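You operate a simulated robot arm through the tools that you are given. There is no shell and no other tool. Be economical: measure what you need, move in short steps, check, and stop when the job is done.

The job below is to be done with a simulated two-armed robot. You get a single attempt, and the scene is never put back.

## Task
Take the green weight and put it on top of the slab on the top of the brown table. Then stack the black disc marked "No 72" from the top of the brown table on top of the black disc labelled "No 95". Then take the narrow brown mould and put it on the thin black slab. Then fetch the middle black ring and set it on top of the green labelled block. Then open the brown shelf, take the tall wooden block from the shelf of the small press table and put it on the top of the brown shelf, then shut the shelf. Then open the flat drawer. Do these in the order given. Set down upright: green weight.
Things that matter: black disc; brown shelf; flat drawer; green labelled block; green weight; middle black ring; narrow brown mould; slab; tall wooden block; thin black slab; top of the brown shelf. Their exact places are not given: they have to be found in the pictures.

Only the result counts: the job must be done as asked and must still hold three seconds after the hand-in. Knocking over, shifting, dropping, spilling or breaking anything else fails it.

## Robot
Two 6-joint arms with fingered hands on one trunk, on a base that drives. Base frame: it is fixed to the floor where the robot stands at the start and does not move with it; the origin is under the middle of the robot, x ahead of it, y to its left, z up; the surface under the hand at the start is at about z = 760. Readings come in mm, rad, newtons and seconds.
The left shoulder is at the start at [70, 168, 1468], the right one opposite. With the tool pointing down near the work surface each hand reaches from about 300 to 580 mm from the robot's upright axis, wherever it stands, measured 20 degrees to its own side. Places, roughly: black disc [500, 0, 750]; brown shelf [8000, -8000, 400]; flat drawer [1000, -6000, 800]; green labelled block [7000, -4250, 1000]; green weight (7x7x8 cm) [500, 100, 800]; middle black ring (7x7x2 cm) [7100, -4300, 900]; narrow brown mould [7250, -4500, 750]; slab [500, 250, 750]; tall wooden block (7x11x6 cm) [7800, -5400, 400]; thin black slab (15x12x2 cm) [7700, -5800, 800]; top of the brown shelf [7900, -8000, 400]. Payload 4 kg a hand.
The tool frame of a hand sits at the grasp point between the pads (the TCP): z along the fingers, y along the line on which they close. The tips reach 26 mm beyond it. Largest opening 132 mm; the body of the gripper starts 73 mm behind the TCP. The gripper is a hand of 3 fingers: y runs from the thumb to the fingers, the wrist lies at [0, 0, -224] in the tool frame.
Orientation is that of the tool frame in the base frame, as [roll, pitch, yaw] about the fixed x, y, z axes, in that order (R = Rz(yaw) Ry(pitch) Rx(roll)). With the fingers straight down and closing along the base's y, the tool's x points along the base's -x, its y along +y and its z along -z.

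## Interface
- The arms move only by the tool arm_command. It takes "left_commands", "right_commands" or both (then of equal length, played together; a hand with none holds still); each is a list of rows, each a list of 6 numbers: the shift along the tool's x, y, z in mm, then the turn, a rotation vector about the tool's x, y, z in rad. In form: [[tx, ty, tz, ax, ay, az], ...]. A call has 1 to 10 rows; each row is the pose to reach, as a shift and turn from the pose commanded when the call began, along the tool's axes at that moment. Each row takes 0.2 s and may step no farther than 50 mm and 0.15 rad from the row before; otherwise, the whole call is refused. Where a pose cannot be reached the arm comes as near as it can. A force on the tool above 40 N (or 10 N above the force at the start of the call, whichever is more), or a blocked arm, ends the call early, and 0.2 s more pass. In this call time passes only in rows, and 0.2 s behind the last. The reply holds the time, the measured pose of the TCP, the force on the tool along the base axes, the opening and the grip force, in the units named above and with some noise, with the torque about the TCP (base axes, N m) and any sound that the robot's microphone picked up.
- Cameras (640 x 400 px; columns grow to the right, rows downward): "scene" is now at [115.3, -0.1, 1662.5]; the picture's right is [-0.01, -1.00, 0.00], its down [-0.88, 0.00, -0.47] and it looks along [0.47, -0.00, -0.88] (base axes); focal length 260 px, centre (320, 200). "left" rides on the left gripper at [-62, 3, -92] in its tool frame; the picture's right is [-0.05, -1.00, 0.00], its down [0.83, -0.04, -0.56] and it looks along [0.55, -0.03, 0.83] (tool axes); focal length 230 px, centre (320, 200). "right" rides on the right gripper at [62, 3, -92] in its tool frame; the picture's right is [-0.05, 1.00, 0.00], its down [-0.83, -0.04, -0.56] and it looks along [-0.55, -0.03, 0.83] (tool axes); focal length 230 px, centre (320, 200).
- capture(camera): a new picture of that camera. It takes no simulated time.
- slide_trunk(by): slides the trunk up (or, below 0, down) by that many mm; the arms and the scene camera ride with it, the base frame stays. It gives what a move gives, with no picture.
- roll_base(legs): drives the robot by 1 to 6 legs, each [ahead, left, turn to the left] in mm, mm and rad, along the robot's own axes; the way and the turn of a leg run together, so that a leg with both is an arc; at most 1500 mm and 3.142 rad a leg. The arms and the cameras ride along, it lands a little off, and it stops where it bumps. It gives what a move gives.
- finger_targets(finger1, finger2, thumb_bend, hand): sets how far each is bent, from 0 (flat) to 1 (curled in); at 0.3 the hand is open as for a grip, at 0.7 the pads meet at the TCP. One left out holds its place. A second passes; each finger stops where it meets its share of the squeeze, and holds until it gets a number again. It is the only way to open and close the hand. It gives what a move gives, with no picture; readings hold the bend of each and the force on the fingers (four entries, about 0 where the hand has none), thumb and palm.
- aim_head(pan, tilt): turns the head with the scene camera to pan (to the left, within 1.501 rad either way) and tilt (down, from -0.506 to 1.204), counted from straight ahead of the robot. It gives what a move gives.
- pixel_to_xyz(camera, pixels): for up to 12 pixels [column, row] of the newest picture of that camera ("zoom" is the newest enlarged one), the place [x, y, z] in the base frame of the surface seen there, good to about 2 mm. It takes no simulated time.
- zoom(camera, box): a new picture of the part [left, top, right, bottom] of that camera's present view, enlarged. It takes no simulated time.
- hand_in(): hands the job in; it is judged then, once.

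Keep the steps short. Do not move on a guess: measure, check each grasp and each placing, and mend mistakes. In all there are 131 turns and 154 pictures (those below and enlarged ones count). Leave the grippers open and the arms clear of the work at the hand-in unless told otherwise, and finish with a single line.

The tools are called after "Call:" as a command line: name --argument value ..., lists and objects as JSON in quotes. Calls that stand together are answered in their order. arm_command: Moves the arms, as the interface text tells. Its arguments: {"type":"object","properties":{"left_commands":{"type":"array","items":{"type":"array","items":{"type":"number"}}},"right_commands":{"type":"array","items":{"type":"array","items":{"type":"number"}}}},"required":[]} The other tools are called the same way: slide_trunk (by) slides the trunk up or down; finger_targets (finger1, finger2, thumb_bend, hand) moves the fingers one by one; roll_base (legs) drives the base; aim_head (pan, tilt) turns the head that bears the scene camera; capture (camera) takes a picture; pixel_to_xyz (camera, pixels) gives the place of the surface under pixels of a picture; zoom (camera, box) takes an enlarged picture of a part of a camera's view; hand_in () hands the job in.

At the start:

```text
clock: 0.0
left_tcp_pos: [484.7, 179.2, 1012.2]
left_ee_rot: [3.142, -0.001, -3.141]
left_ft_force: [-0.2, 0.0, 0.0]
left_moment: [0.01, 0.05, 0.0]
left_grip_width: 132.0
left_grasp_force: 0.1
left_shape: jaw
left_bend: [0.3, 0.3, 0.3]
left_finger forces: [0.1, 0.0, 0.0, 0.1, 0.0, 0.0]
right_tcp_pos: [471.6, -212.2, 1040.4]
right_ee_rot: [-3.14, 0.002, -3.141]
right_ft_force: [-1.1, 0.0, 0.7]
right_moment: [0.0, 0.06, -0.02]
right_grip_width: 131.9
right_grasp_force: 0.1
right_shape: jaw
right_bend: [0.3, 0.3, 0.3]
right_finger forces: [0.0, 0.0, 0.0, 0.1, 0.1, 0.1]
trunk travel left (down, up): [-914.0, 26.0]
robot x, y, heading: [-0.5, 1.5, 0.0]
head pan, tilt: [-0.005, 1.077]
```

scene: 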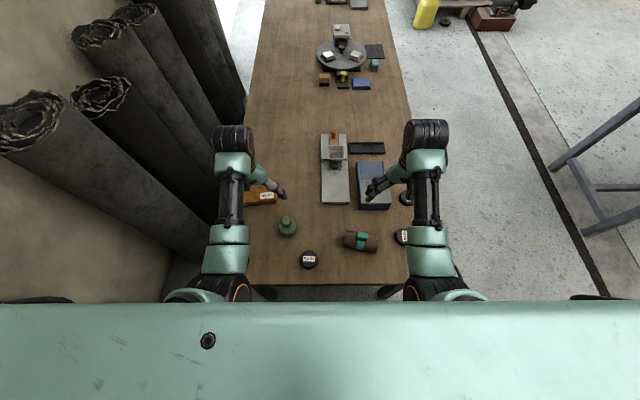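
right: 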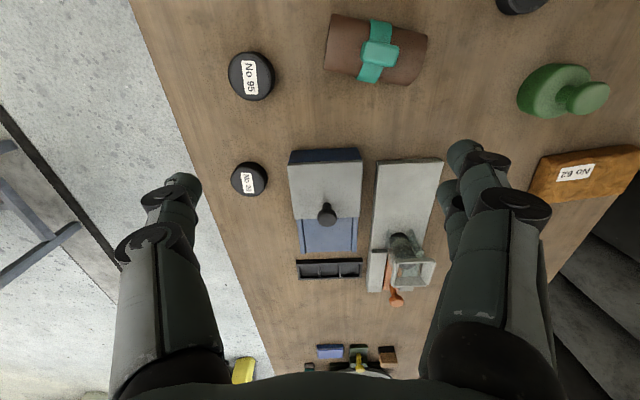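
left: 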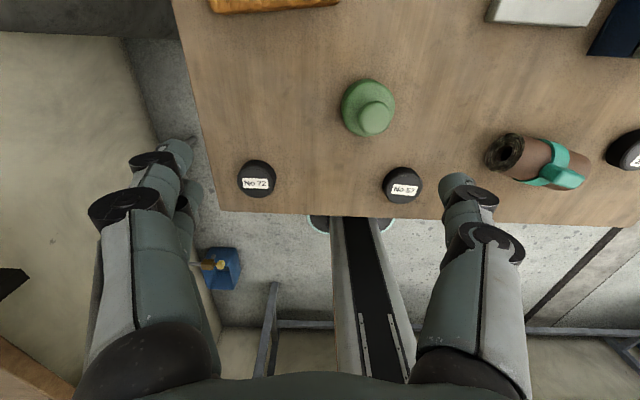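

I see the green weight at left (368,110), disc No 72 at left (256,178), disc No 95 at right (250,76) and the slab No 62 at right (585,175). Next I measure these.

Call:
pixel_to_xyz --camera "left" --pixels '[[374, 118], [360, 90], [345, 110], [256, 168], [256, 190], [240, 178], [274, 178], [300, 130], [402, 175], [275, 3], [430, 150]]'

Call:
pixel_to_xyz --camera "right" --pixels '[[250, 76], [235, 76], [270, 76], [250, 56], [250, 96], [585, 175], [535, 190], [545, 160], [635, 150], [610, 195], [249, 180], [590, 95]]'

Call:
zoom --camera "scene" --box '[220, 120, 440, 290]'

```text
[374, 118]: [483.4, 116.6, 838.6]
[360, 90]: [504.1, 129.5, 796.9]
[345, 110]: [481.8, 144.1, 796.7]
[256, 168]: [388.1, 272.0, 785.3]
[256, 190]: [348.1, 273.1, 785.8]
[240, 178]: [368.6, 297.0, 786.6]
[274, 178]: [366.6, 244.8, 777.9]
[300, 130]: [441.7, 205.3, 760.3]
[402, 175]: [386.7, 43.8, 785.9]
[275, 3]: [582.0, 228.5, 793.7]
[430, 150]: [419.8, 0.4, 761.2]
```

```text
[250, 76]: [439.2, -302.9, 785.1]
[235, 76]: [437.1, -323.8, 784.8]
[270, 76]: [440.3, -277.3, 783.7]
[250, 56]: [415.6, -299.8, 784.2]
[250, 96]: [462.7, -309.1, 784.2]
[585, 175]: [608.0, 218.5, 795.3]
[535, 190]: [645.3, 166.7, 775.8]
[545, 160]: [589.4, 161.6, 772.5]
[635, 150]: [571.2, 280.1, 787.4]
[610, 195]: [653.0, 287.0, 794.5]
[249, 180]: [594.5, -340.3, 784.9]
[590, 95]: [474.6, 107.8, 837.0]
```

```text
2.35 times, centred on (330, 205) of scene
```

zoom: 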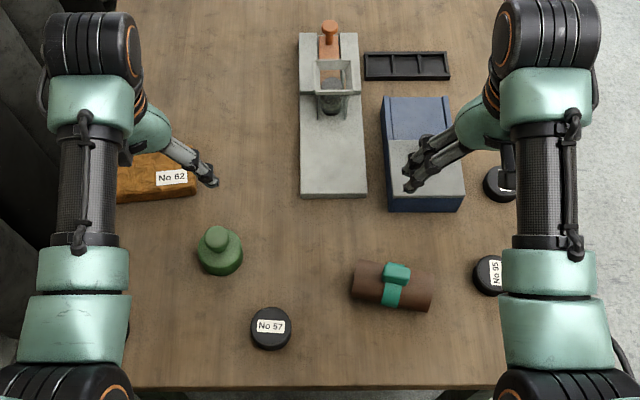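

The weight, both discs and slab are measured roughly. I now look closely at the weight, disc No 72 and slab with enlarged pictures.

Call:
zoom --camera "left" --box '[210, 0, 450, 210]'

Call:
zoom --camera "right" --box '[500, 40, 640, 220]'

```text
1.90 times, centred on (330, 105) of left
```

zoom: 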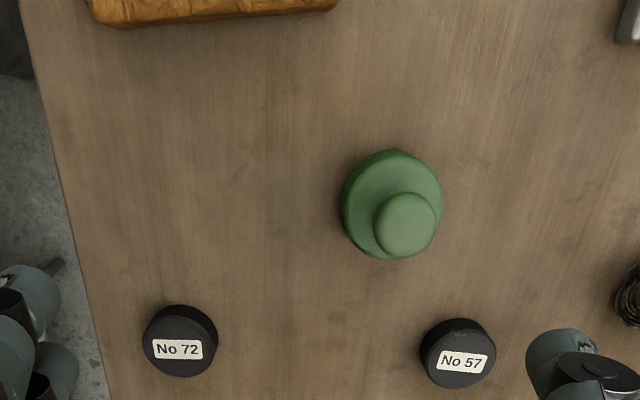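

```text
2.22 times, centred on (570, 130) of right
```

zoom: 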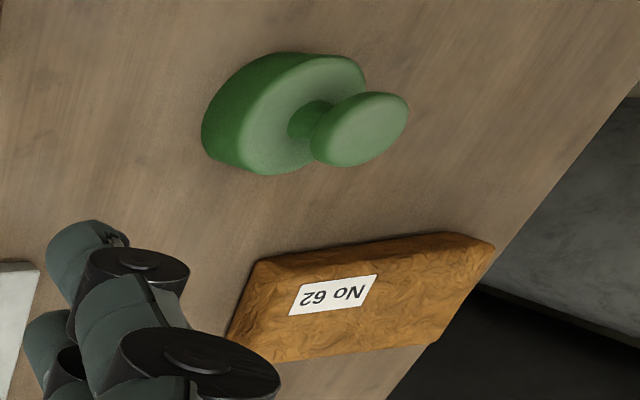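

I measure knob rim points and slab corners in the newest enlarged picture (right view).

Call:
pixel_to_xyz --camera "zoom" --pixels '[[361, 130], [330, 160], [395, 100], [320, 130], [403, 120], [350, 62], [240, 75], [262, 265], [445, 237], [490, 246], [430, 335], [285, 355]]'

Call:
zoom --camera "left" --box '[330, 70, 410, 140]'

```text
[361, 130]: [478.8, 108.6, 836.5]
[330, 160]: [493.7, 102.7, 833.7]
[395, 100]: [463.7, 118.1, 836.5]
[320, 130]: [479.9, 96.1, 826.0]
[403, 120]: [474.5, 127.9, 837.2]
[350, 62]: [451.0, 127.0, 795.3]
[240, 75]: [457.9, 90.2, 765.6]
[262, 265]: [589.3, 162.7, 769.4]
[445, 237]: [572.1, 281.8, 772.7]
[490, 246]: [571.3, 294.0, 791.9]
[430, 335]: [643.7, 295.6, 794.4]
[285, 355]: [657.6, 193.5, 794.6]
```

```text
5.71 times, centred on (370, 105) of left
```

zoom: 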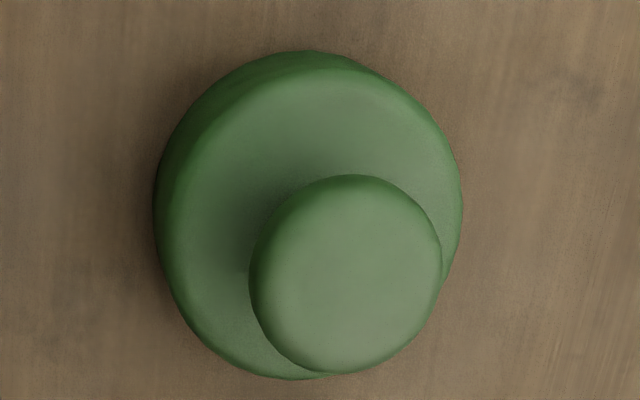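

Call:
pixel_to_xyz --camera "zoom" --pixels '[[345, 275], [258, 275], [435, 275], [345, 185], [345, 362], [168, 230], [455, 200], [310, 75], [290, 370]]'

```text
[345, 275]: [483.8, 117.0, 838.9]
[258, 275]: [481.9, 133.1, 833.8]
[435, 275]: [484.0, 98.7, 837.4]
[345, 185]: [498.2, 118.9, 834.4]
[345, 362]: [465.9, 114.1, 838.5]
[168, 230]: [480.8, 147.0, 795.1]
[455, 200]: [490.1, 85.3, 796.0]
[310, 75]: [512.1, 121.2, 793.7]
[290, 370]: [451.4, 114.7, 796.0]
```

The weight centre is about (482,116), knob top z 838, its base top z 796. The slab spans x 572–657, y 161–295, top z 795. I move the left hand above the knob and down to z≈828.

Call:
arm_command --left_commands '[[1.5, -32, 20, 0, 0, 0], [2.7, -63, 50, 0, 0, 0], [2.7, -63, 90, 0, 0, 0], [2.7, -63, 130, 0, 0, 0], [2.7, -63, 160, 0, 0, 0], [2.7, -63, 184, 0, 0, 0]]'

Call:
capture --camera "left"

```text
clock: 1.4
left_tcp_pos: [482.2, 137.5, 824.3]
left_ee_rot: [3.116, -0.006, -3.133]
left_ft_force: [0.2, -1.2, 0.0]
left_moment: [0.0, 0.01, -0.02]
left_grip_width: 132.0
left_grasp_force: 0.0
left_shape: jaw
left_bend: [0.3, 0.3, 0.3]
left_finger forces: [0.0, 0.0, 0.0, 0.0, 0.1, 0.0]
right_tcp_pos: [472.3, -212.1, 1040.1]
right_ee_rot: [3.141, -0.002, 3.14]
right_ft_force: [0.9, 0.2, 0.0]
right_moment: [-0.05, 0.0, -0.02]
right_grip_width: 131.8
right_grasp_force: 0.0
right_shape: jaw
right_bend: [0.3, 0.3, 0.3]
right_finger forces: [0.0, 0.0, 0.0, 0.1, 0.0, 0.0]
trunk travel left (down, up): [-914.0, 26.0]
robot x, y, heading: [-1.5, 0.4, -0.003]
head pan, tilt: [-0.005, 1.077]
```

```text
146 pictures are left
```

left: 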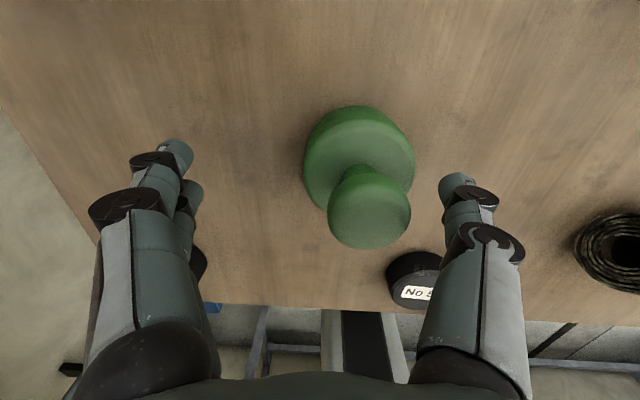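

The hand stopped 21 mm short in y (137.5). I command the remaining shift again, to see whether it was lag or a limit.

Call:
arm_command --left_commands '[[0, -10, -4, 0, 0, 0], [0, -21, -4, 0, 0, 0], [0, -21, -4, 0, 0, 0]]'

```text
clock: 2.4
left_tcp_pos: [481.8, 147.3, 822.6]
left_ee_rot: [3.077, -0.007, -3.118]
left_ft_force: [0.0, -0.3, -0.6]
left_moment: [-0.01, 0.01, 0.0]
left_grip_width: 131.9
left_grasp_force: 0.1
left_shape: jaw
left_bend: [0.3, 0.3, 0.3]
left_finger forces: [0.0, 0.1, 0.0, 0.1, 0.0, 0.1]
right_tcp_pos: [470.6, -212.2, 1041.5]
right_ee_rot: [-3.141, -0.002, -3.141]
right_ft_force: [0.1, 0.1, 0.9]
right_moment: [0.03, -0.03, -0.01]
right_grip_width: 132.0
right_grasp_force: 0.0
right_shape: jaw
right_bend: [0.3, 0.3, 0.3]
right_finger forces: [0.1, 0.1, 0.1, 0.0, 0.1, 0.0]
trunk travel left (down, up): [-914.0, 26.0]
robot x, y, heading: [0.0, 0.0, -0.007]
head pan, tilt: [-0.005, 1.077]
stopped in row 3 (left hand): the arm was blocked; the commanded pose is now the measured one
```

It is a joint limit, not lag. I lift the hand clear and straighten it, then look down with the head to see whether the base can go nearer to the table.

Call:
arm_command --left_commands '[[0, 0, -40, -0.03, 0, 0.01], [0, 20, -80, -0.064, 0, 0.02], [0, 20, -110, -0.064, 0, 0.02]]'

Call:
aim_head --pan 0 --tilt 1.204

Call:
capture --camera "scene"

Call:
capture --camera "left"

```text
clock: 3.4
left_tcp_pos: [488.9, 203.5, 934.5]
left_ee_rot: [2.946, 0.007, -3.125]
left_ft_force: [0.0, 1.0, -0.2]
left_moment: [0.0, 0.01, 0.01]
left_grip_width: 131.9
left_grasp_force: 0.1
left_shape: jaw
left_bend: [0.3, 0.3, 0.3]
left_finger forces: [0.1, 0.0, 0.0, 0.1, 0.1, 0.0]
right_tcp_pos: [471.2, -212.1, 1040.5]
right_ee_rot: [3.141, 0.0, -3.141]
right_ft_force: [-0.3, -0.4, -0.8]
right_moment: [-0.02, -0.01, -0.01]
right_grip_width: 131.8
right_grasp_force: 0.0
right_shape: jaw
right_bend: [0.3, 0.3, 0.3]
right_finger forces: [0.1, 0.0, 0.1, 0.0, 0.0, 0.0]
trunk travel left (down, up): [-914.0, 26.0]
robot x, y, heading: [0.6, -0.5, -0.002]
head pan, tilt: [-0.005, 1.077]
stopped in row 3 (left hand): the arm was blocked; the commanded pose is now the measured one
```

```text
clock: 4.1
left_tcp_pos: [488.6, 203.1, 935.3]
left_ee_rot: [2.949, 0.006, -3.123]
left_ft_force: [-0.9, 0.0, 0.1]
left_moment: [-0.01, 0.01, -0.01]
left_grip_width: 131.9
left_grasp_force: 0.1
left_shape: jaw
left_bend: [0.3, 0.3, 0.3]
left_finger forces: [0.0, 0.0, 0.0, 0.1, 0.1, 0.0]
right_tcp_pos: [471.7, -212.3, 1040.4]
right_ee_rot: [3.141, 0.0, -3.141]
right_ft_force: [0.1, -0.2, 0.7]
right_moment: [-0.04, -0.02, 0.0]
right_grip_width: 131.9
right_grasp_force: 0.1
right_shape: jaw
right_bend: [0.3, 0.3, 0.3]
right_finger forces: [0.0, 0.0, 0.0, 0.1, 0.1, 0.0]
trunk travel left (down, up): [-914.0, 26.0]
robot x, y, heading: [-2.0, 1.6, -0.003]
head pan, tilt: [0.0, 1.201]
```

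```text
145 pictures are left
```

scene: 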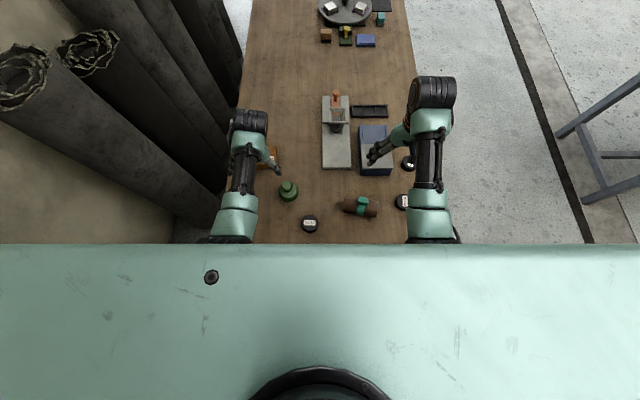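

```text
144 pictures are left
```

left: 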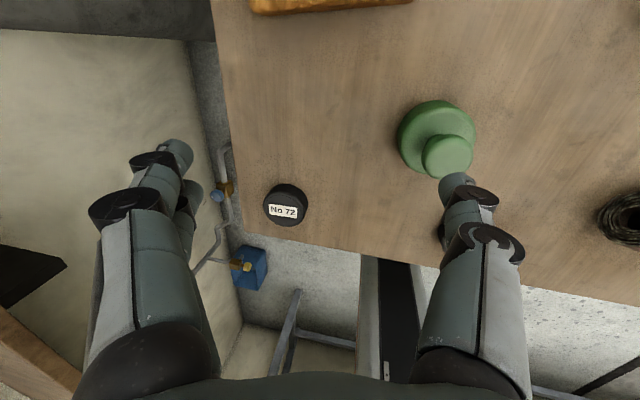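

I had the sign of the roll correction wrong (roll now 2.95). I turn it back by +0.193 about tool x, staying at this height.

Call:
arm_command --left_commands '[[0, 0, 0, 0.1, 0, 0.01], [0, 0, 0, 0.193, 0, 0.018], [0, 0, 0, 0.193, 0, 0.018]]'

Call:
pixel_to_xyz --camera "left" --pixels '[[320, 243], [310, 255], [365, 270], [395, 280], [400, 340], [300, 300], [345, 343]]'

Call:
capture --camera "right"

```text
clock: 4.9
left_tcp_pos: [488.7, 201.2, 936.2]
left_ee_rot: [-3.141, 0.006, 3.141]
left_ft_force: [0.3, -0.1, 0.8]
left_moment: [0.01, 0.0, -0.02]
left_grip_width: 131.9
left_grasp_force: 0.1
left_shape: jaw
left_bend: [0.3, 0.3, 0.3]
left_finger forces: [0.0, 0.0, 0.0, 0.0, 0.0, 0.0]
right_tcp_pos: [471.7, -212.7, 1041.4]
right_ee_rot: [-3.141, 0.001, -3.141]
right_ft_force: [-0.1, 0.6, 0.3]
right_moment: [0.03, 0.0, 0.0]
right_grip_width: 132.0
right_grasp_force: 0.1
right_shape: jaw
right_bend: [0.3, 0.3, 0.3]
right_finger forces: [0.0, 0.0, 0.1, 0.1, 0.0, 0.0]
trunk travel left (down, up): [-914.0, 26.0]
robot x, y, heading: [-2.0, 0.3, 0.002]
head pan, tilt: [0.0, 1.201]
```

```text
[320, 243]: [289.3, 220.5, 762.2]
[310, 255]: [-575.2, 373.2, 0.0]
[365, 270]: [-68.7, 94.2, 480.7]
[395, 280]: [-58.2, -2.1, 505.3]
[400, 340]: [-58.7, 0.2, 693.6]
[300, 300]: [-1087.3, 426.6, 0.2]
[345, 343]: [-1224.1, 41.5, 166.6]
```

```text
143 pictures are left
```

right: 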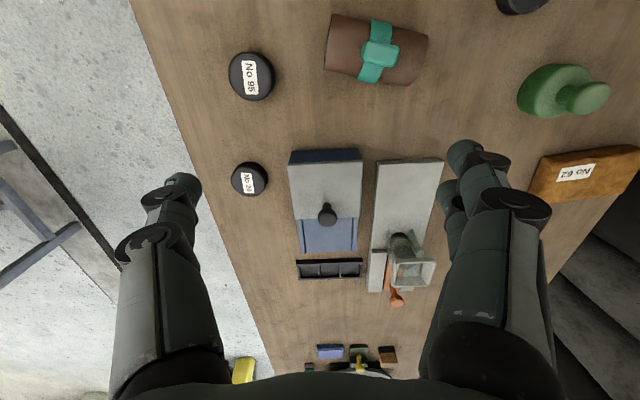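

Hand upright again. The table edge is at x≈289. I shift the base 50 mm right so the weight lies about 20° to the left hand's side.

Call:
roll_base --legs '[[0, -50, 0]]'

```text
clock: 5.8
left_tcp_pos: [488.5, 160.6, 934.0]
left_ee_rot: [-3.135, 0.004, 3.14]
left_ft_force: [-0.9, 0.0, 0.3]
left_moment: [-0.09, 0.01, -0.01]
left_grip_width: 131.9
left_grasp_force: 0.1
left_shape: jaw
left_bend: [0.3, 0.3, 0.3]
left_finger forces: [0.0, 0.0, 0.1, 0.1, 0.0, 0.1]
right_tcp_pos: [470.9, -253.2, 1042.4]
right_ee_rot: [-3.133, -0.001, -3.141]
right_ft_force: [-0.1, 0.7, -0.1]
right_moment: [-0.06, 0.02, 0.03]
right_grip_width: 132.0
right_grasp_force: 0.1
right_shape: jaw
right_bend: [0.3, 0.3, 0.3]
right_finger forces: [0.1, 0.0, 0.1, 0.0, 0.0, 0.0]
trunk travel left (down, up): [-914.0, 26.0]
robot x, y, heading: [1.0, -49.2, -0.001]
head pan, tilt: [0.0, 1.201]
```

I move over the knob at z≈870 and check before going down.

Call:
arm_command --left_commands '[[6, -36, 30, 0, 0, 0], [6, -36, 65, 0, 0, 0], [6, -36, 65, 0, 0, 0]]'

Call:
capture --camera "left"

```text
clock: 6.6
left_tcp_pos: [485.4, 117.3, 870.3]
left_ee_rot: [3.14, 0.007, 3.14]
left_ft_force: [1.1, 0.5, 0.1]
left_moment: [0.0, 0.01, 0.02]
left_grip_width: 131.7
left_grasp_force: 0.0
left_shape: jaw
left_bend: [0.3, 0.3, 0.3]
left_finger forces: [0.1, 0.1, 0.1, 0.1, 0.1, 0.1]
right_tcp_pos: [471.0, -260.1, 1040.8]
right_ee_rot: [3.139, 0.002, 3.141]
right_ft_force: [0.3, -0.2, 0.8]
right_moment: [0.0, -0.01, 0.03]
right_grip_width: 131.9
right_grasp_force: 0.0
right_shape: jaw
right_bend: [0.3, 0.3, 0.3]
right_finger forces: [0.0, 0.0, 0.0, 0.1, 0.0, 0.1]
trunk travel left (down, up): [-914.0, 26.0]
robot x, y, heading: [-1.2, -48.4, 0.001]
head pan, tilt: [0.0, 1.201]
```

```text
142 pictures are left
```

left: 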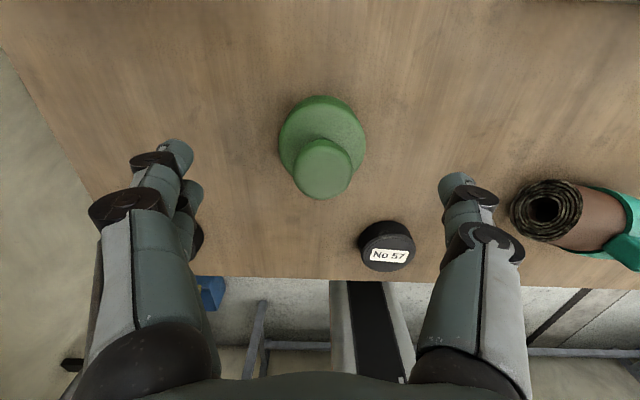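

Well aligned; the knob is under the grasp point. I go down 43 mm to z≈827.

Call:
arm_command --left_commands '[[2, -1, 22, 0, 0, 0], [2, -1, 43, 0, 0, 0], [2, -1, 43, 0, 0, 0]]'

Call:
capture --camera "left"

```text
clock: 7.4
left_tcp_pos: [483.3, 116.0, 826.9]
left_ee_rot: [3.141, 0.005, 3.14]
left_ft_force: [-0.2, -0.2, -0.3]
left_moment: [0.03, 0.02, 0.01]
left_grip_width: 131.8
left_grasp_force: 0.0
left_shape: jaw
left_bend: [0.3, 0.3, 0.3]
left_finger forces: [0.1, 0.0, 0.1, 0.1, 0.0, 0.1]
right_tcp_pos: [470.8, -260.7, 1040.9]
right_ee_rot: [3.14, 0.0, -3.141]
right_ft_force: [-0.1, -0.5, -0.2]
right_moment: [0.02, 0.01, -0.02]
right_grip_width: 131.8
right_grasp_force: 0.1
right_shape: jaw
right_bend: [0.3, 0.3, 0.3]
right_finger forces: [0.0, 0.0, 0.1, 0.1, 0.0, 0.0]
trunk travel left (down, up): [-914.0, 26.0]
robot x, y, heading: [1.4, -47.0, 0.005]
head pan, tilt: [0.0, 1.201]
```

```text
141 pictures are left
```

left: 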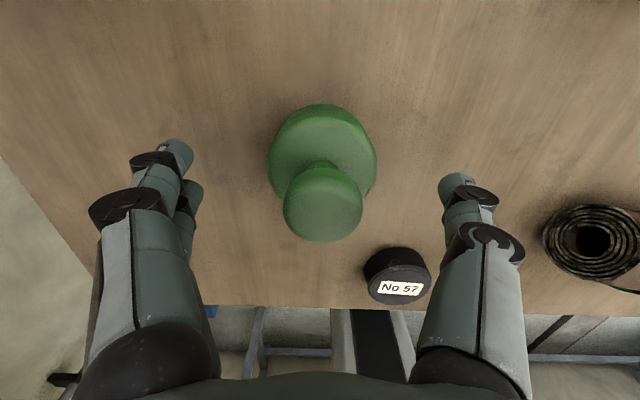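

Centred on the knob. I close the left hand.

Call:
finger_targets --hand "left" --finger1 0.75 --finger2 0.75 --thumb_bend 0.75

Call:
arm_command --left_commands '[[0, 0, -20, 0, 0, 0], [0, 0, -50, 0, 0, 0], [0, 0, -90, 0, 0, 0]]'

Call:
capture --camera "left"

```text
clock: 8.4
left_tcp_pos: [482.9, 117.0, 824.7]
left_ee_rot: [-3.142, 0.002, 3.139]
left_ft_force: [-0.6, -1.4, 0.0]
left_moment: [0.04, 0.02, 0.02]
left_grip_width: 10.5
left_grasp_force: 14.7
left_shape: fingers
left_bend: [0.73, 0.7, 0.68]
left_finger forces: [4.5, 8.6, 0.1, 0.0, 15.5, 0.0]
right_tcp_pos: [471.8, -261.1, 1040.2]
right_ee_rot: [3.141, 0.002, -3.141]
right_ft_force: [-0.6, -0.2, 0.3]
right_moment: [0.0, 0.0, 0.01]
right_grip_width: 131.9
right_grasp_force: 0.0
right_shape: jaw
right_bend: [0.3, 0.3, 0.3]
right_finger forces: [0.0, 0.1, 0.0, 0.0, 0.0, 0.0]
trunk travel left (down, up): [-914.0, 26.0]
robot x, y, heading: [2.8, -47.9, 0.004]
head pan, tilt: [0.0, 1.201]
```

```text
clock: 9.2
left_tcp_pos: [478.9, 115.2, 917.2]
left_ee_rot: [3.139, 0.0, 3.139]
left_ft_force: [-0.4, -0.1, -10.7]
left_moment: [-0.04, -0.01, 0.0]
left_grip_width: 10.2
left_grasp_force: 13.9
left_shape: fingers
left_bend: [0.73, 0.7, 0.68]
left_finger forces: [5.8, 8.3, 0.0, 0.1, 14.0, 0.0]
right_tcp_pos: [472.9, -260.0, 1041.9]
right_ee_rot: [3.139, -0.001, 3.14]
right_ft_force: [-0.5, 0.3, -0.1]
right_moment: [-0.02, 0.04, -0.04]
right_grip_width: 131.9
right_grasp_force: 0.1
right_shape: jaw
right_bend: [0.3, 0.3, 0.3]
right_finger forces: [0.1, 0.0, 0.1, 0.0, 0.0, 0.1]
trunk travel left (down, up): [-914.0, 26.0]
robot x, y, heading: [-1.4, -48.6, 0.0]
head pan, tilt: [0.0, 1.201]
```

```text
140 pictures are left
```

left: 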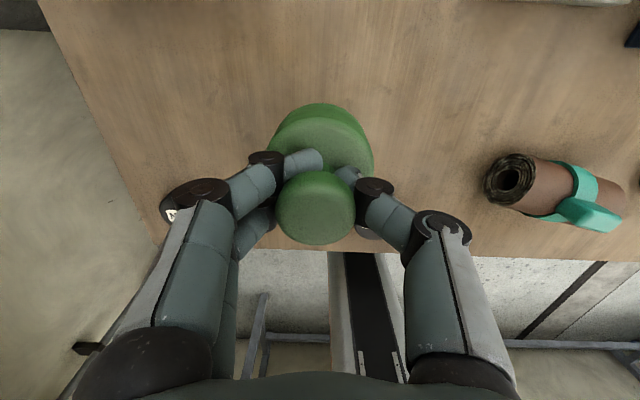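

The weight is held (force −10.7 N, grip 14 N). Lifted to z 917. Now I drive 120 mm ahead in two short legs so that the slab (613,228) is within reach, watching for a bump.

Call:
roll_base --legs '[[60, 0, 0], [60, 40, 0]]'

Call:
capture --camera "left"

Call:
capture --camera "right"

```text
clock: 10.8
left_tcp_pos: [591.3, 150.3, 921.4]
left_ee_rot: [3.138, 0.011, 3.14]
left_ft_force: [-0.6, -0.8, -9.0]
left_moment: [-0.01, -0.03, 0.01]
left_grip_width: 10.6
left_grasp_force: 13.9
left_shape: fingers
left_bend: [0.73, 0.7, 0.68]
left_finger forces: [5.6, 8.2, 0.1, 0.0, 14.6, 0.0]
right_tcp_pos: [581.4, -224.7, 1043.3]
right_ee_rot: [3.138, 0.007, -3.14]
right_ft_force: [-0.3, -0.1, 0.3]
right_moment: [0.04, -0.07, 0.02]
right_grip_width: 132.2
right_grasp_force: 0.0
right_shape: jaw
right_bend: [0.3, 0.3, 0.3]
right_finger forces: [0.0, 0.1, 0.1, 0.0, 0.1, 0.1]
trunk travel left (down, up): [-914.0, 26.0]
robot x, y, heading: [115.4, -10.6, 0.005]
head pan, tilt: [0.0, 1.201]
```

```text
139 pictures are left
```

left: 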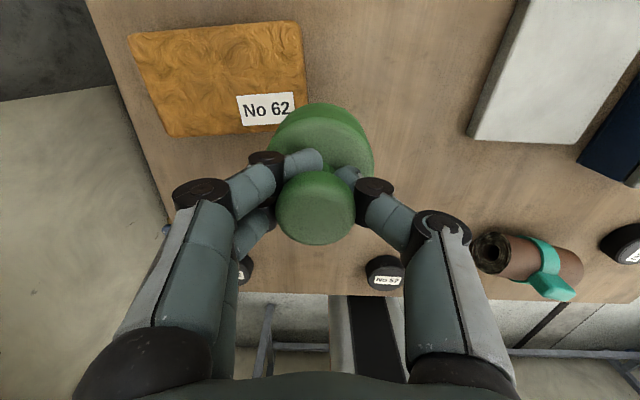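

```text
138 pictures are left
```

right: 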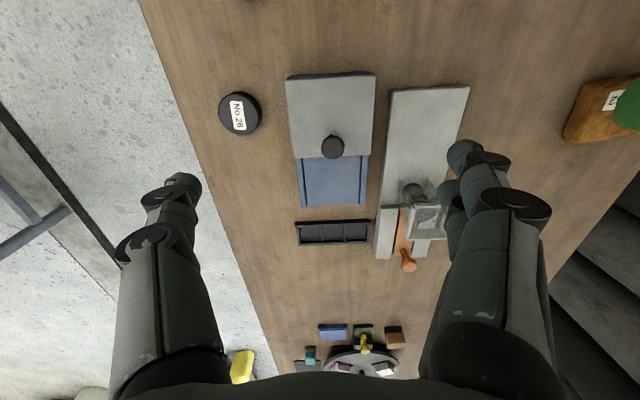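

No bump. The slab is fully seen at left (130–305, 22–135). I measure its corners.

Call:
pixel_to_xyz --camera "left" --pixels '[[132, 38], [296, 25], [303, 90], [168, 132], [220, 80], [262, 128], [150, 85], [240, 35]]'

```text
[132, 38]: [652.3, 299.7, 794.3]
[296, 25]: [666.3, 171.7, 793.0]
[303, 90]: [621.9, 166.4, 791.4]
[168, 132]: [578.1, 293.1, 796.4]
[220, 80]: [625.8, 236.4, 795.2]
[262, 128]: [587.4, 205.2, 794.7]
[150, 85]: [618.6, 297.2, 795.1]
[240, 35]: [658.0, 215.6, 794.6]
```

Slab centre ≈ (622,232), top ≈ 795. I move the weight over it: +28 in x, +80 in y, and check.

Call:
arm_command --left_commands '[[-14, 40, 0, 0, 0, 0], [-28, 80, 0, 0, 0, 0], [-28, 80, 0, 0, 0, 0]]'

```text
clock: 11.6
left_tcp_pos: [627.4, 233.6, 914.7]
left_ee_rot: [-3.141, 0.0, 3.14]
left_ft_force: [-0.2, -0.2, -11.0]
left_moment: [-0.01, -0.02, 0.0]
left_grip_width: 9.9
left_grasp_force: 13.7
left_shape: fingers
left_bend: [0.73, 0.7, 0.68]
left_finger forces: [6.5, 8.1, 0.0, 0.0, 12.3, 0.0]
right_tcp_pos: [590.9, -221.0, 1040.0]
right_ee_rot: [-3.141, -0.004, -3.14]
right_ft_force: [-0.5, 0.3, -0.3]
right_moment: [0.02, 0.02, 0.0]
right_grip_width: 131.9
right_grasp_force: 0.1
right_shape: jaw
right_bend: [0.3, 0.3, 0.3]
right_finger forces: [0.0, 0.0, 0.0, 0.0, 0.0, 0.0]
trunk travel left (down, up): [-914.0, 26.0]
robot x, y, heading: [117.9, -7.0, 0.002]
head pan, tilt: [0.0, 1.201]
```

Over the slab centre. Contact expected near TCP z≈860; I lower to 868 and then in small steps until the load goes off.

Call:
arm_command --left_commands '[[4, 0, 25, 0, 0, 0], [4, 0, 44, 0, 0, 0], [4, 0, 50, 0, 0, 0], [4, 0, 53, 0, 0, 0], [4, 0, 53, 0, 0, 0]]'

Call:
capture --camera "left"

```text
clock: 12.8
left_tcp_pos: [622.8, 235.5, 864.6]
left_ee_rot: [-3.14, 0.001, 3.139]
left_ft_force: [0.2, 0.0, -10.4]
left_moment: [-0.03, -0.02, 0.03]
left_grip_width: 9.6
left_grasp_force: 13.5
left_shape: fingers
left_bend: [0.73, 0.7, 0.68]
left_finger forces: [6.6, 8.2, 0.0, 0.0, 12.4, 0.1]
right_tcp_pos: [589.3, -220.7, 1040.3]
right_ee_rot: [3.141, -0.001, -3.141]
right_ft_force: [-0.6, -0.4, -0.7]
right_moment: [0.01, 0.01, 0.02]
right_grip_width: 132.0
right_grasp_force: 0.2
right_shape: jaw
right_bend: [0.3, 0.3, 0.3]
right_finger forces: [0.0, 0.0, 0.1, 0.0, 0.0, 0.0]
trunk travel left (down, up): [-914.0, 26.0]
robot x, y, heading: [119.8, -6.1, 0.002]
head pan, tilt: [0.0, 1.201]
```

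```text
137 pictures are left
```

left: 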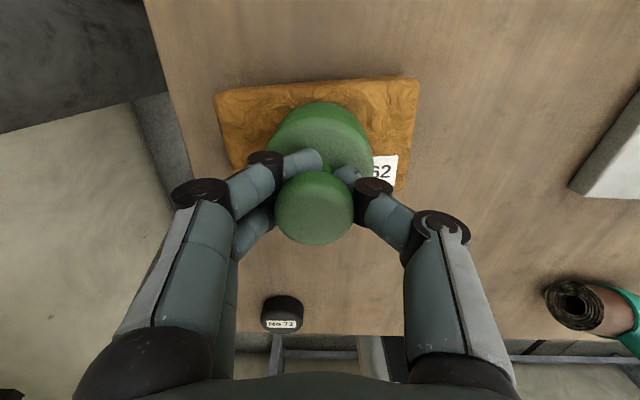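

Still fully hanging at 864.6. I lower 2 mm at a time.

Call:
arm_command --left_commands '[[0, 0, 2, 0, 0, 0], [0, 0, 3.5, 0, 0, 0], [0, 0, 5, 0, 0, 0], [0, 0, 5, 0, 0, 0]]'

```text
clock: 13.8
left_tcp_pos: [623.6, 233.4, 859.9]
left_ee_rot: [-3.14, 0.004, 3.14]
left_ft_force: [2.0, -2.1, 1.9]
left_moment: [0.07, 0.02, -0.03]
left_grip_width: 9.9
left_grasp_force: 18.9
left_shape: fingers
left_bend: [0.73, 0.71, 0.68]
left_finger forces: [6.1, 11.1, 0.0, 0.0, 19.5, 0.0]
right_tcp_pos: [589.2, -220.8, 1040.5]
right_ee_rot: [-3.141, -0.001, -3.141]
right_ft_force: [0.8, 0.3, -0.2]
right_moment: [0.01, 0.0, 0.0]
right_grip_width: 131.9
right_grasp_force: 0.1
right_shape: jaw
right_bend: [0.3, 0.3, 0.3]
right_finger forces: [0.0, 0.1, 0.1, 0.0, 0.1, 0.0]
trunk travel left (down, up): [-914.0, 26.0]
robot x, y, heading: [116.9, -9.9, 0.001]
head pan, tilt: [0.0, 1.201]
```

The load is now on the slab (force +1.9 N). I open the hand, then lift off.

Call:
finger_targets --hand "left" --finger1 0.3 --finger2 0.3 --thumb_bend 0.3

Call:
arm_command --left_commands '[[0, 0, -30, 0, 0, 0], [0, 0, -70, 0, 0, 0], [0, 0, -110, 0, 0, 0], [20, 0, -150, 0, 0, 0]]'

Call:
capture --camera "left"

```text
clock: 14.8
left_tcp_pos: [621.7, 233.4, 859.8]
left_ee_rot: [-3.14, 0.004, 3.14]
left_ft_force: [-0.1, -0.2, -0.1]
left_moment: [0.02, -0.03, -0.02]
left_grip_width: 133.9
left_grasp_force: 0.1
left_shape: fingers
left_bend: [0.3, 0.3, 0.3]
left_finger forces: [0.0, 0.0, 0.0, 0.0, 0.0, 0.0]
right_tcp_pos: [588.9, -220.2, 1041.8]
right_ee_rot: [3.141, -0.001, 3.141]
right_ft_force: [-0.8, -0.6, -0.1]
right_moment: [0.02, 0.02, 0.03]
right_grip_width: 132.0
right_grasp_force: 0.1
right_shape: jaw
right_bend: [0.3, 0.3, 0.3]
right_finger forces: [0.0, 0.0, 0.0, 0.0, 0.0, 0.0]
trunk travel left (down, up): [-914.0, 26.0]
robot x, y, heading: [117.6, -9.2, -0.004]
head pan, tilt: [0.0, 1.201]
```

```text
clock: 15.8
left_tcp_pos: [597.1, 235.0, 1007.8]
left_ee_rot: [-3.139, 0.004, 3.141]
left_ft_force: [0.4, -0.1, 0.3]
left_moment: [0.0, 0.0, 0.02]
left_grip_width: 134.1
left_grasp_force: 0.1
left_shape: fingers
left_bend: [0.3, 0.3, 0.3]
left_finger forces: [0.0, 0.0, 0.0, 0.0, 0.0, 0.0]
right_tcp_pos: [586.8, -219.5, 1041.2]
right_ee_rot: [-3.142, 0.0, 3.142]
right_ft_force: [0.4, 0.5, 0.1]
right_moment: [0.01, 0.0, -0.02]
right_grip_width: 131.7
right_grasp_force: 0.2
right_shape: jaw
right_bend: [0.3, 0.3, 0.3]
right_finger forces: [0.1, 0.1, 0.0, 0.0, 0.1, 0.0]
trunk travel left (down, up): [-914.0, 26.0]
robot x, y, heading: [118.8, -9.5, 0.0]
head pan, tilt: [0.0, 1.201]
```

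```text
136 pictures are left
```

left: 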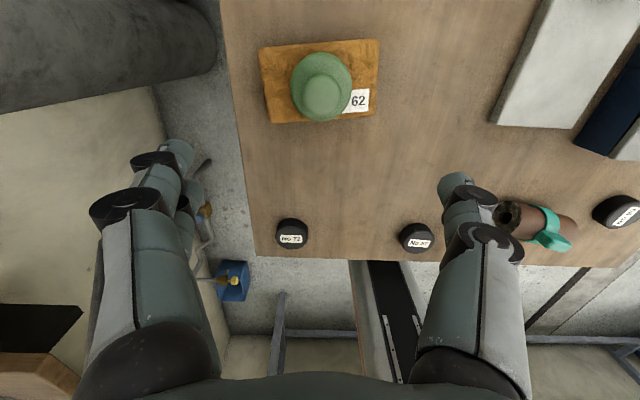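

The weight stands upright on slab No 62. Next disc No 72 at (368,272). I drive back so it comes into the left hand's range.

Call:
roll_base --legs '[[-138, 69, 0]]'

Call:
capture --camera "left"

```text
clock: 17.2
left_tcp_pos: [462.0, 305.7, 1007.1]
left_ee_rot: [-3.14, 0.001, -3.14]
left_ft_force: [0.1, -1.0, -0.1]
left_moment: [-0.03, 0.01, 0.01]
left_grip_width: 134.1
left_grasp_force: 0.0
left_shape: fingers
left_bend: [0.3, 0.3, 0.3]
left_finger forces: [0.1, 0.1, 0.0, 0.1, 0.1, 0.0]
right_tcp_pos: [454.9, -151.0, 1039.4]
right_ee_rot: [3.14, -0.003, -3.138]
right_ft_force: [-0.3, -0.1, -0.7]
right_moment: [0.01, 0.01, -0.04]
right_grip_width: 132.0
right_grasp_force: 0.1
right_shape: jaw
right_bend: [0.3, 0.3, 0.3]
right_finger forces: [0.0, 0.0, 0.0, 0.0, 0.0, 0.0]
trunk travel left (down, up): [-914.0, 26.0]
robot x, y, heading: [-16.9, 58.0, 0.003]
head pan, tilt: [0.0, 1.201]
```

```text
135 pictures are left
```

left: 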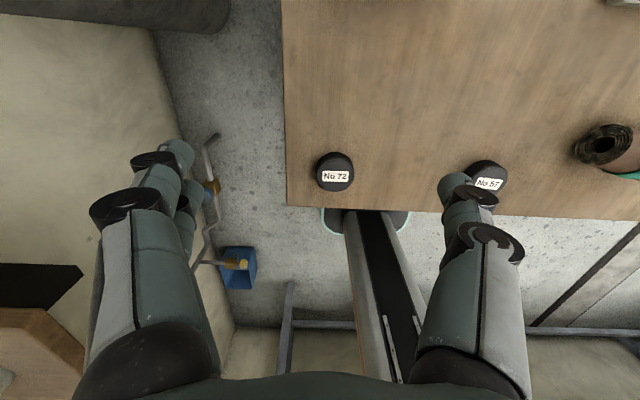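

I measure the No 72 disc's rim at left (335,172).

Call:
pixel_to_xyz --camera "left" --pixels '[[335, 160], [335, 188], [319, 174], [352, 174], [335, 175], [290, 120], [288, 200], [325, 220], [400, 220]]'

```text
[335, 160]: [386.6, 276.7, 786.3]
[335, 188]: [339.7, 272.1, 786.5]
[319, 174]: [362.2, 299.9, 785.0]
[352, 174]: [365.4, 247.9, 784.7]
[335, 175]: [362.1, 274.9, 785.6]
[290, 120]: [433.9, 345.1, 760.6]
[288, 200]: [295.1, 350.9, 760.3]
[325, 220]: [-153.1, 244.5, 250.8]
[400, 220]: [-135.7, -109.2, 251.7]
```

Disc No 72 centre ≈ (364,274), top 786. I move over it and down to z≈840.

Call:
arm_command --left_commands '[[30, -10, 20, 0, 0, 0], [60, -20, 50, 0, 0, 0], [90, -32, 85, 0, 0, 0], [98, -32, 125, 0, 0, 0], [98, -32, 165, 0, 0, 0], [98, -32, 165, 0, 0, 0]]'

Call:
capture --camera "left"

```text
clock: 18.6
left_tcp_pos: [361.7, 275.7, 841.5]
left_ee_rot: [3.141, 0.004, -3.139]
left_ft_force: [-0.4, -0.9, -0.1]
left_moment: [0.04, 0.01, 0.02]
left_grip_width: 134.1
left_grasp_force: 0.1
left_shape: fingers
left_bend: [0.3, 0.3, 0.3]
left_finger forces: [0.0, 0.0, 0.1, 0.1, 0.1, 0.0]
right_tcp_pos: [452.2, -149.9, 1042.1]
right_ee_rot: [-3.141, 0.001, -3.138]
right_ft_force: [0.3, 0.9, -0.6]
right_moment: [-0.01, 0.01, 0.02]
right_grip_width: 131.8
right_grasp_force: 0.0
right_shape: jaw
right_bend: [0.3, 0.3, 0.3]
right_finger forces: [0.1, 0.0, 0.0, 0.0, 0.0, 0.0]
trunk travel left (down, up): [-914.0, 26.0]
robot x, y, heading: [-20.9, 58.7, 0.0]
head pan, tilt: [0.0, 1.201]
```

```text
134 pictures are left
```

left: 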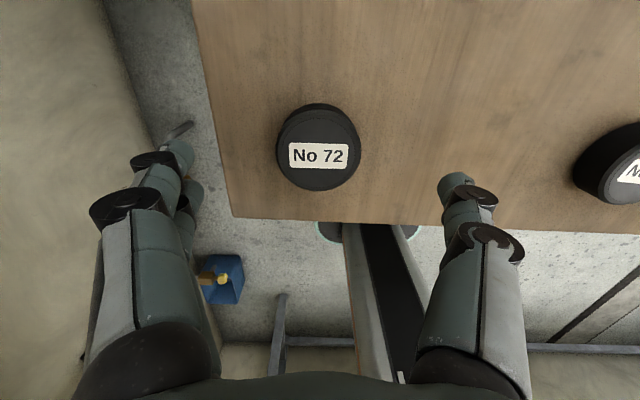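

Centred. I lower to z≈788 (tips near the table top).

Call:
arm_command --left_commands '[[-2, 0, 25, 0, 0, 0], [-2, 0, 46, 0, 0, 0], [-2, 0, 53, 0, 0, 0], [-2, 0, 53, 0, 0, 0]]'

Call:
finger_targets --hand "left" --finger1 0.7 --finger2 0.7 --thumb_bend 0.7

Call:
capture --camera "left"

```text
clock: 19.6
left_tcp_pos: [364.1, 273.7, 788.3]
left_ee_rot: [-3.14, 0.004, -3.141]
left_ft_force: [-0.3, 0.4, -0.7]
left_moment: [-0.02, 0.01, 0.02]
left_grip_width: 134.1
left_grasp_force: 0.1
left_shape: fingers
left_bend: [0.3, 0.3, 0.3]
left_finger forces: [0.1, 0.0, 0.0, 0.1, 0.0, 0.0]
right_tcp_pos: [452.7, -149.9, 1041.4]
right_ee_rot: [-3.141, -0.002, -3.138]
right_ft_force: [-0.8, 0.1, 0.2]
right_moment: [0.0, -0.02, -0.03]
right_grip_width: 131.9
right_grasp_force: 0.1
right_shape: jaw
right_bend: [0.3, 0.3, 0.3]
right_finger forces: [0.0, 0.0, 0.0, 0.0, 0.1, 0.0]
trunk travel left (down, up): [-914.0, 26.0]
robot x, y, heading: [-17.7, 63.9, 0.006]
head pan, tilt: [0.0, 1.201]
```

```text
clock: 20.6
left_tcp_pos: [366.3, 272.8, 791.9]
left_ee_rot: [3.141, 0.014, -3.14]
left_ft_force: [6.1, 0.9, 33.2]
left_moment: [0.5, -0.15, -0.21]
left_grip_width: 50.2
left_grasp_force: 33.5
left_shape: fingers
left_bend: [0.6, 0.6, 0.62]
left_finger forces: [20.0, 19.7, 0.0, 0.0, 27.3, 0.0]
right_tcp_pos: [451.8, -150.7, 1042.1]
right_ee_rot: [3.141, 0.001, -3.139]
right_ft_force: [-0.3, 0.7, 0.4]
right_moment: [-0.01, 0.03, -0.01]
right_grip_width: 131.8
right_grasp_force: 0.0
right_shape: jaw
right_bend: [0.3, 0.3, 0.3]
right_finger forces: [0.0, 0.0, 0.0, 0.1, 0.0, 0.1]
trunk travel left (down, up): [-914.0, 26.0]
robot x, y, heading: [-16.4, 61.5, 0.006]
head pan, tilt: [0.0, 1.201]
```

```text
133 pictures are left
```

left: 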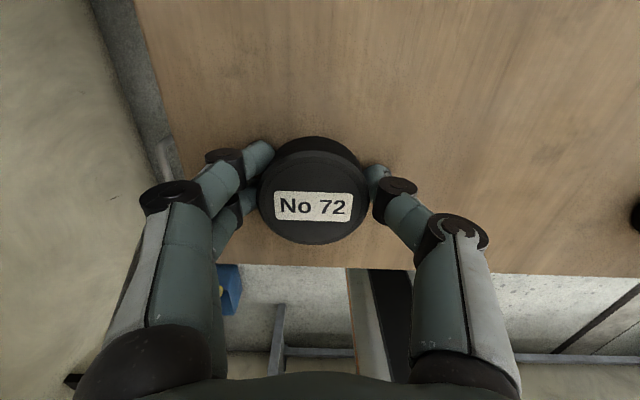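

Gripped (50 mm wide, 33 N) with the tips pressing the table a little. I lift gently and check the load.

Call:
arm_command --left_commands '[[0, 0, -5, 0, 0, 0], [0, 0, -20, 0, 0, 0], [0, 0, -60, 0, 0, 0], [0, 0, -105, 0, 0, 0], [0, 0, -150, 0, 0, 0]]'

Call:
capture --camera "left"

```text
clock: 21.8
left_tcp_pos: [365.3, 272.4, 943.1]
left_ee_rot: [-3.141, 0.001, -3.14]
left_ft_force: [-0.3, -0.1, -1.1]
left_moment: [-0.02, -0.02, 0.03]
left_grip_width: 49.8
left_grasp_force: 17.2
left_shape: fingers
left_bend: [0.6, 0.59, 0.62]
left_finger forces: [8.6, 9.1, 0.0, 0.0, 17.0, 0.1]
right_tcp_pos: [452.6, -150.1, 1041.5]
right_ee_rot: [-3.14, 0.0, -3.138]
right_ft_force: [0.1, 0.5, 0.0]
right_moment: [0.02, -0.01, 0.02]
right_grip_width: 131.8
right_grasp_force: 0.0
right_shape: jaw
right_bend: [0.3, 0.3, 0.3]
right_finger forces: [0.1, 0.0, 0.1, 0.0, 0.0, 0.1]
trunk travel left (down, up): [-914.0, 26.0]
robot x, y, heading: [-16.5, 59.6, 0.001]
head pan, tilt: [0.0, 1.201]
```

```text
132 pictures are left
```

left: 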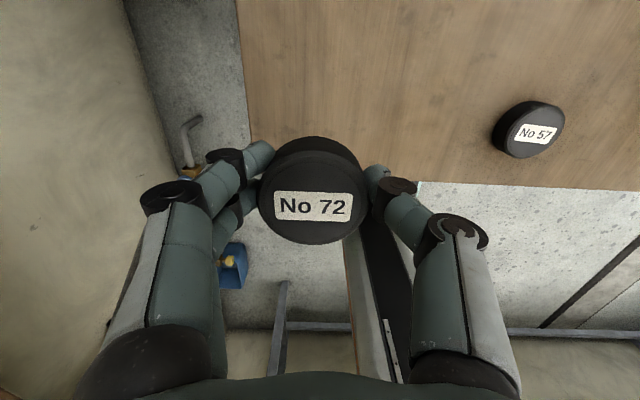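

The disc is held. I need to bring it to No 95 at (439,−302), by sliding the base about 525 mm right. I look to the right first to be sure the way is clear.

Call:
aim_head --pan -0.9 --tilt 0.9

Call:
capture --camera "scene"

```text
clock: 23.0
left_tcp_pos: [366.2, 270.6, 941.3]
left_ee_rot: [-3.14, 0.004, -3.139]
left_ft_force: [0.2, 1.0, -0.1]
left_moment: [0.01, -0.02, -0.02]
left_grip_width: 49.8
left_grasp_force: 17.3
left_shape: fingers
left_bend: [0.6, 0.59, 0.62]
left_finger forces: [8.7, 9.1, 0.0, 0.0, 17.0, 0.0]
right_tcp_pos: [453.0, -149.6, 1041.0]
right_ee_rot: [-3.141, -0.001, -3.138]
right_ft_force: [-0.1, -0.5, -0.1]
right_moment: [0.04, -0.02, -0.01]
right_grip_width: 131.8
right_grasp_force: 0.0
right_shape: jaw
right_bend: [0.3, 0.3, 0.3]
right_finger forces: [0.0, 0.0, 0.1, 0.0, 0.0, 0.0]
trunk travel left (down, up): [-914.0, 26.0]
robot x, y, heading: [-17.0, 58.9, 0.005]
head pan, tilt: [-0.901, 0.901]
```

```text
131 pictures are left
```

scene: 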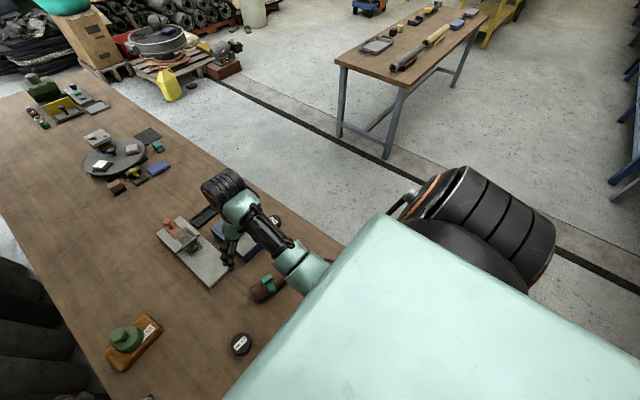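

The way to the right is clear. I slide 60 ahead and 565 right.

Call:
roll_base --legs '[[0, -300, 0], [60, -265, 0]]'

Call:
capture --camera "left"

```text
clock: 26.5
left_tcp_pos: [427.1, -288.8, 941.9]
left_ee_rot: [-3.139, 0.003, 3.128]
left_ft_force: [-0.8, -0.8, -1.0]
left_moment: [-0.01, 0.0, -0.01]
left_grip_width: 49.8
left_grasp_force: 17.6
left_shape: fingers
left_bend: [0.6, 0.59, 0.62]
left_finger forces: [8.7, 9.1, 0.1, 0.1, 17.0, 0.1]
right_tcp_pos: [508.0, -711.4, 1041.6]
right_ee_rot: [-3.141, 0.001, 3.129]
right_ft_force: [0.1, -0.3, 0.2]
right_moment: [0.01, -0.02, 0.03]
right_grip_width: 131.8
right_grasp_force: 0.0
right_shape: jaw
right_bend: [0.3, 0.3, 0.3]
right_finger forces: [0.0, 0.0, 0.0, 0.0, 0.0, 0.0]
trunk travel left (down, up): [-914.0, 26.0]
robot x, y, heading: [39.5, -496.2, -0.014]
head pan, tilt: [-0.901, 0.901]
```

```text
130 pictures are left
```

left: 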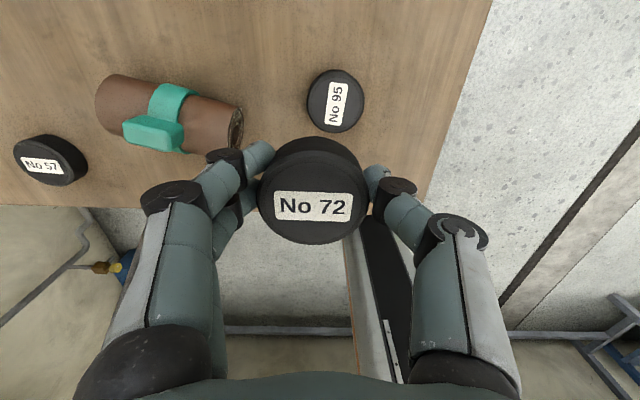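

No 95 at left (336,100). I measure its rim and the end of the brown roll near it (240,125), and the held disc.

Call:
pixel_to_xyz --camera "left" --pixels '[[336, 100], [312, 102], [361, 100], [338, 73], [335, 129], [236, 130], [238, 112], [225, 145], [200, 95], [312, 160], [280, 205], [345, 205]]'

```text
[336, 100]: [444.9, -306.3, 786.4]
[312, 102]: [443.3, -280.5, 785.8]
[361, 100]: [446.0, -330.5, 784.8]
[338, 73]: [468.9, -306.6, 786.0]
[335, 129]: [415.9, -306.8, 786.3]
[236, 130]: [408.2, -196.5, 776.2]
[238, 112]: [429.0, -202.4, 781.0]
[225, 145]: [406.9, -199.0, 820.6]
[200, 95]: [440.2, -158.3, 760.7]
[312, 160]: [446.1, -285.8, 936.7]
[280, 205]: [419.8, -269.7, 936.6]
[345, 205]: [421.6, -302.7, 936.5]
```

No 95 centre ≈ (443,−306), top 786; roll end is at y −197, clear of opened fingers. Held disc's bottom is ~31 mm below the TCP. I move over and down to 850 and check.

Call:
arm_command --left_commands '[[-10, -10, 20, 0, 0, 0], [-16, -15, 55, 0, 0, 0], [-16, -15, 90, 0, 0, 0], [-16, -15, 90, 0, 0, 0]]'

Call:
capture --camera "left"

```text
clock: 27.5
left_tcp_pos: [444.1, -305.1, 851.5]
left_ee_rot: [-3.14, 0.003, 3.128]
left_ft_force: [0.0, -0.1, -0.5]
left_moment: [0.01, 0.0, 0.0]
left_grip_width: 49.9
left_grasp_force: 17.0
left_shape: fingers
left_bend: [0.6, 0.59, 0.62]
left_finger forces: [8.7, 9.0, 0.0, 0.1, 17.0, 0.0]
right_tcp_pos: [507.6, -713.3, 1041.1]
right_ee_rot: [3.141, 0.0, 3.129]
right_ft_force: [-0.3, 0.0, 0.1]
right_moment: [0.03, 0.01, -0.02]
right_grip_width: 131.8
right_grasp_force: 0.0
right_shape: jaw
right_bend: [0.3, 0.3, 0.3]
right_finger forces: [0.0, 0.0, 0.0, 0.1, 0.0, 0.0]
trunk travel left (down, up): [-914.0, 26.0]
robot x, y, heading: [37.8, -494.1, -0.012]
head pan, tilt: [-0.901, 0.901]
```

```text
129 pictures are left
```

left: 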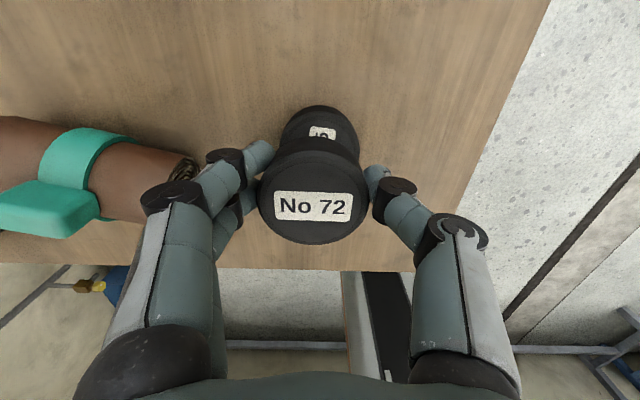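

Aligned. I lower to 822 then in small steps to contact near 817.

Call:
arm_command --left_commands '[[0, -2, 20, 0, 0, 0], [0, -2, 30, 0, 0, 0], [0, -2, 32, 0, 0, 0], [0, -2, 34, 0, 0, 0], [0, -2, 34, 0, 0, 0]]'

```text
clock: 28.7
left_tcp_pos: [444.8, -307.4, 816.3]
left_ee_rot: [3.141, 0.003, 3.127]
left_ft_force: [0.2, 0.2, -1.0]
left_moment: [-0.02, 0.01, 0.01]
left_grip_width: 50.2
left_grasp_force: 17.1
left_shape: fingers
left_bend: [0.6, 0.59, 0.62]
left_finger forces: [8.8, 9.0, 0.0, 0.1, 16.9, 0.0]
right_tcp_pos: [507.8, -713.5, 1041.5]
right_ee_rot: [3.142, -0.003, 3.128]
right_ft_force: [0.4, 0.3, -0.1]
right_moment: [0.01, -0.01, 0.04]
right_grip_width: 131.8
right_grasp_force: 0.0
right_shape: jaw
right_bend: [0.3, 0.3, 0.3]
right_finger forces: [0.0, 0.0, 0.0, 0.1, 0.0, 0.0]
trunk travel left (down, up): [-914.0, 26.0]
robot x, y, heading: [37.4, -497.3, -0.015]
head pan, tilt: [-0.901, 0.901]
```

No contact yet at 816. I go down 1 mm at a time.

Call:
arm_command --left_commands '[[0, 0, 1, 0, 0, 0], [0, 0, 2, 0, 0, 0], [0, 0, 3, 0, 0, 0], [0, 0, 4, 0, 0, 0], [0, 0, 4, 0, 0, 0]]'

Call:
capture --camera "left"

```text
clock: 29.9
left_tcp_pos: [442.8, -306.4, 815.0]
left_ee_rot: [-3.141, 0.007, 3.127]
left_ft_force: [0.3, 0.7, 19.5]
left_moment: [0.09, 0.01, 0.0]
left_grip_width: 49.5
left_grasp_force: 19.9
left_shape: fingers
left_bend: [0.6, 0.59, 0.62]
left_finger forces: [10.1, 10.4, 0.1, 0.1, 18.9, 0.1]
right_tcp_pos: [506.7, -713.5, 1041.2]
right_ee_rot: [3.138, 0.0, 3.128]
right_ft_force: [-0.4, 0.2, 0.0]
right_moment: [0.04, 0.03, -0.01]
right_grip_width: 132.0
right_grasp_force: 0.0
right_shape: jaw
right_bend: [0.3, 0.3, 0.3]
right_finger forces: [0.0, 0.0, 0.0, 0.1, 0.0, 0.0]
trunk travel left (down, up): [-914.0, 26.0]
robot x, y, heading: [34.0, -495.4, -0.01]
head pan, tilt: [-0.901, 0.901]
```

```text
128 pictures are left
```

left: 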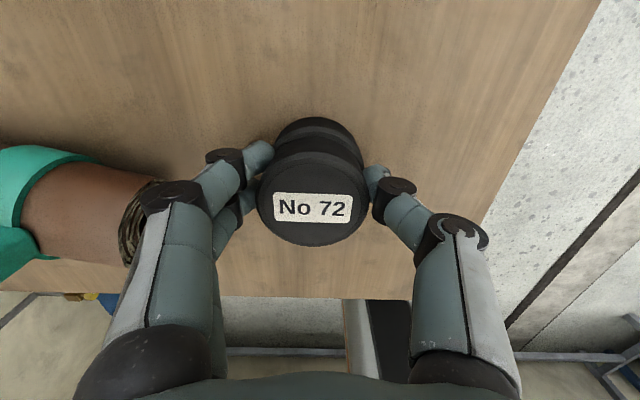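

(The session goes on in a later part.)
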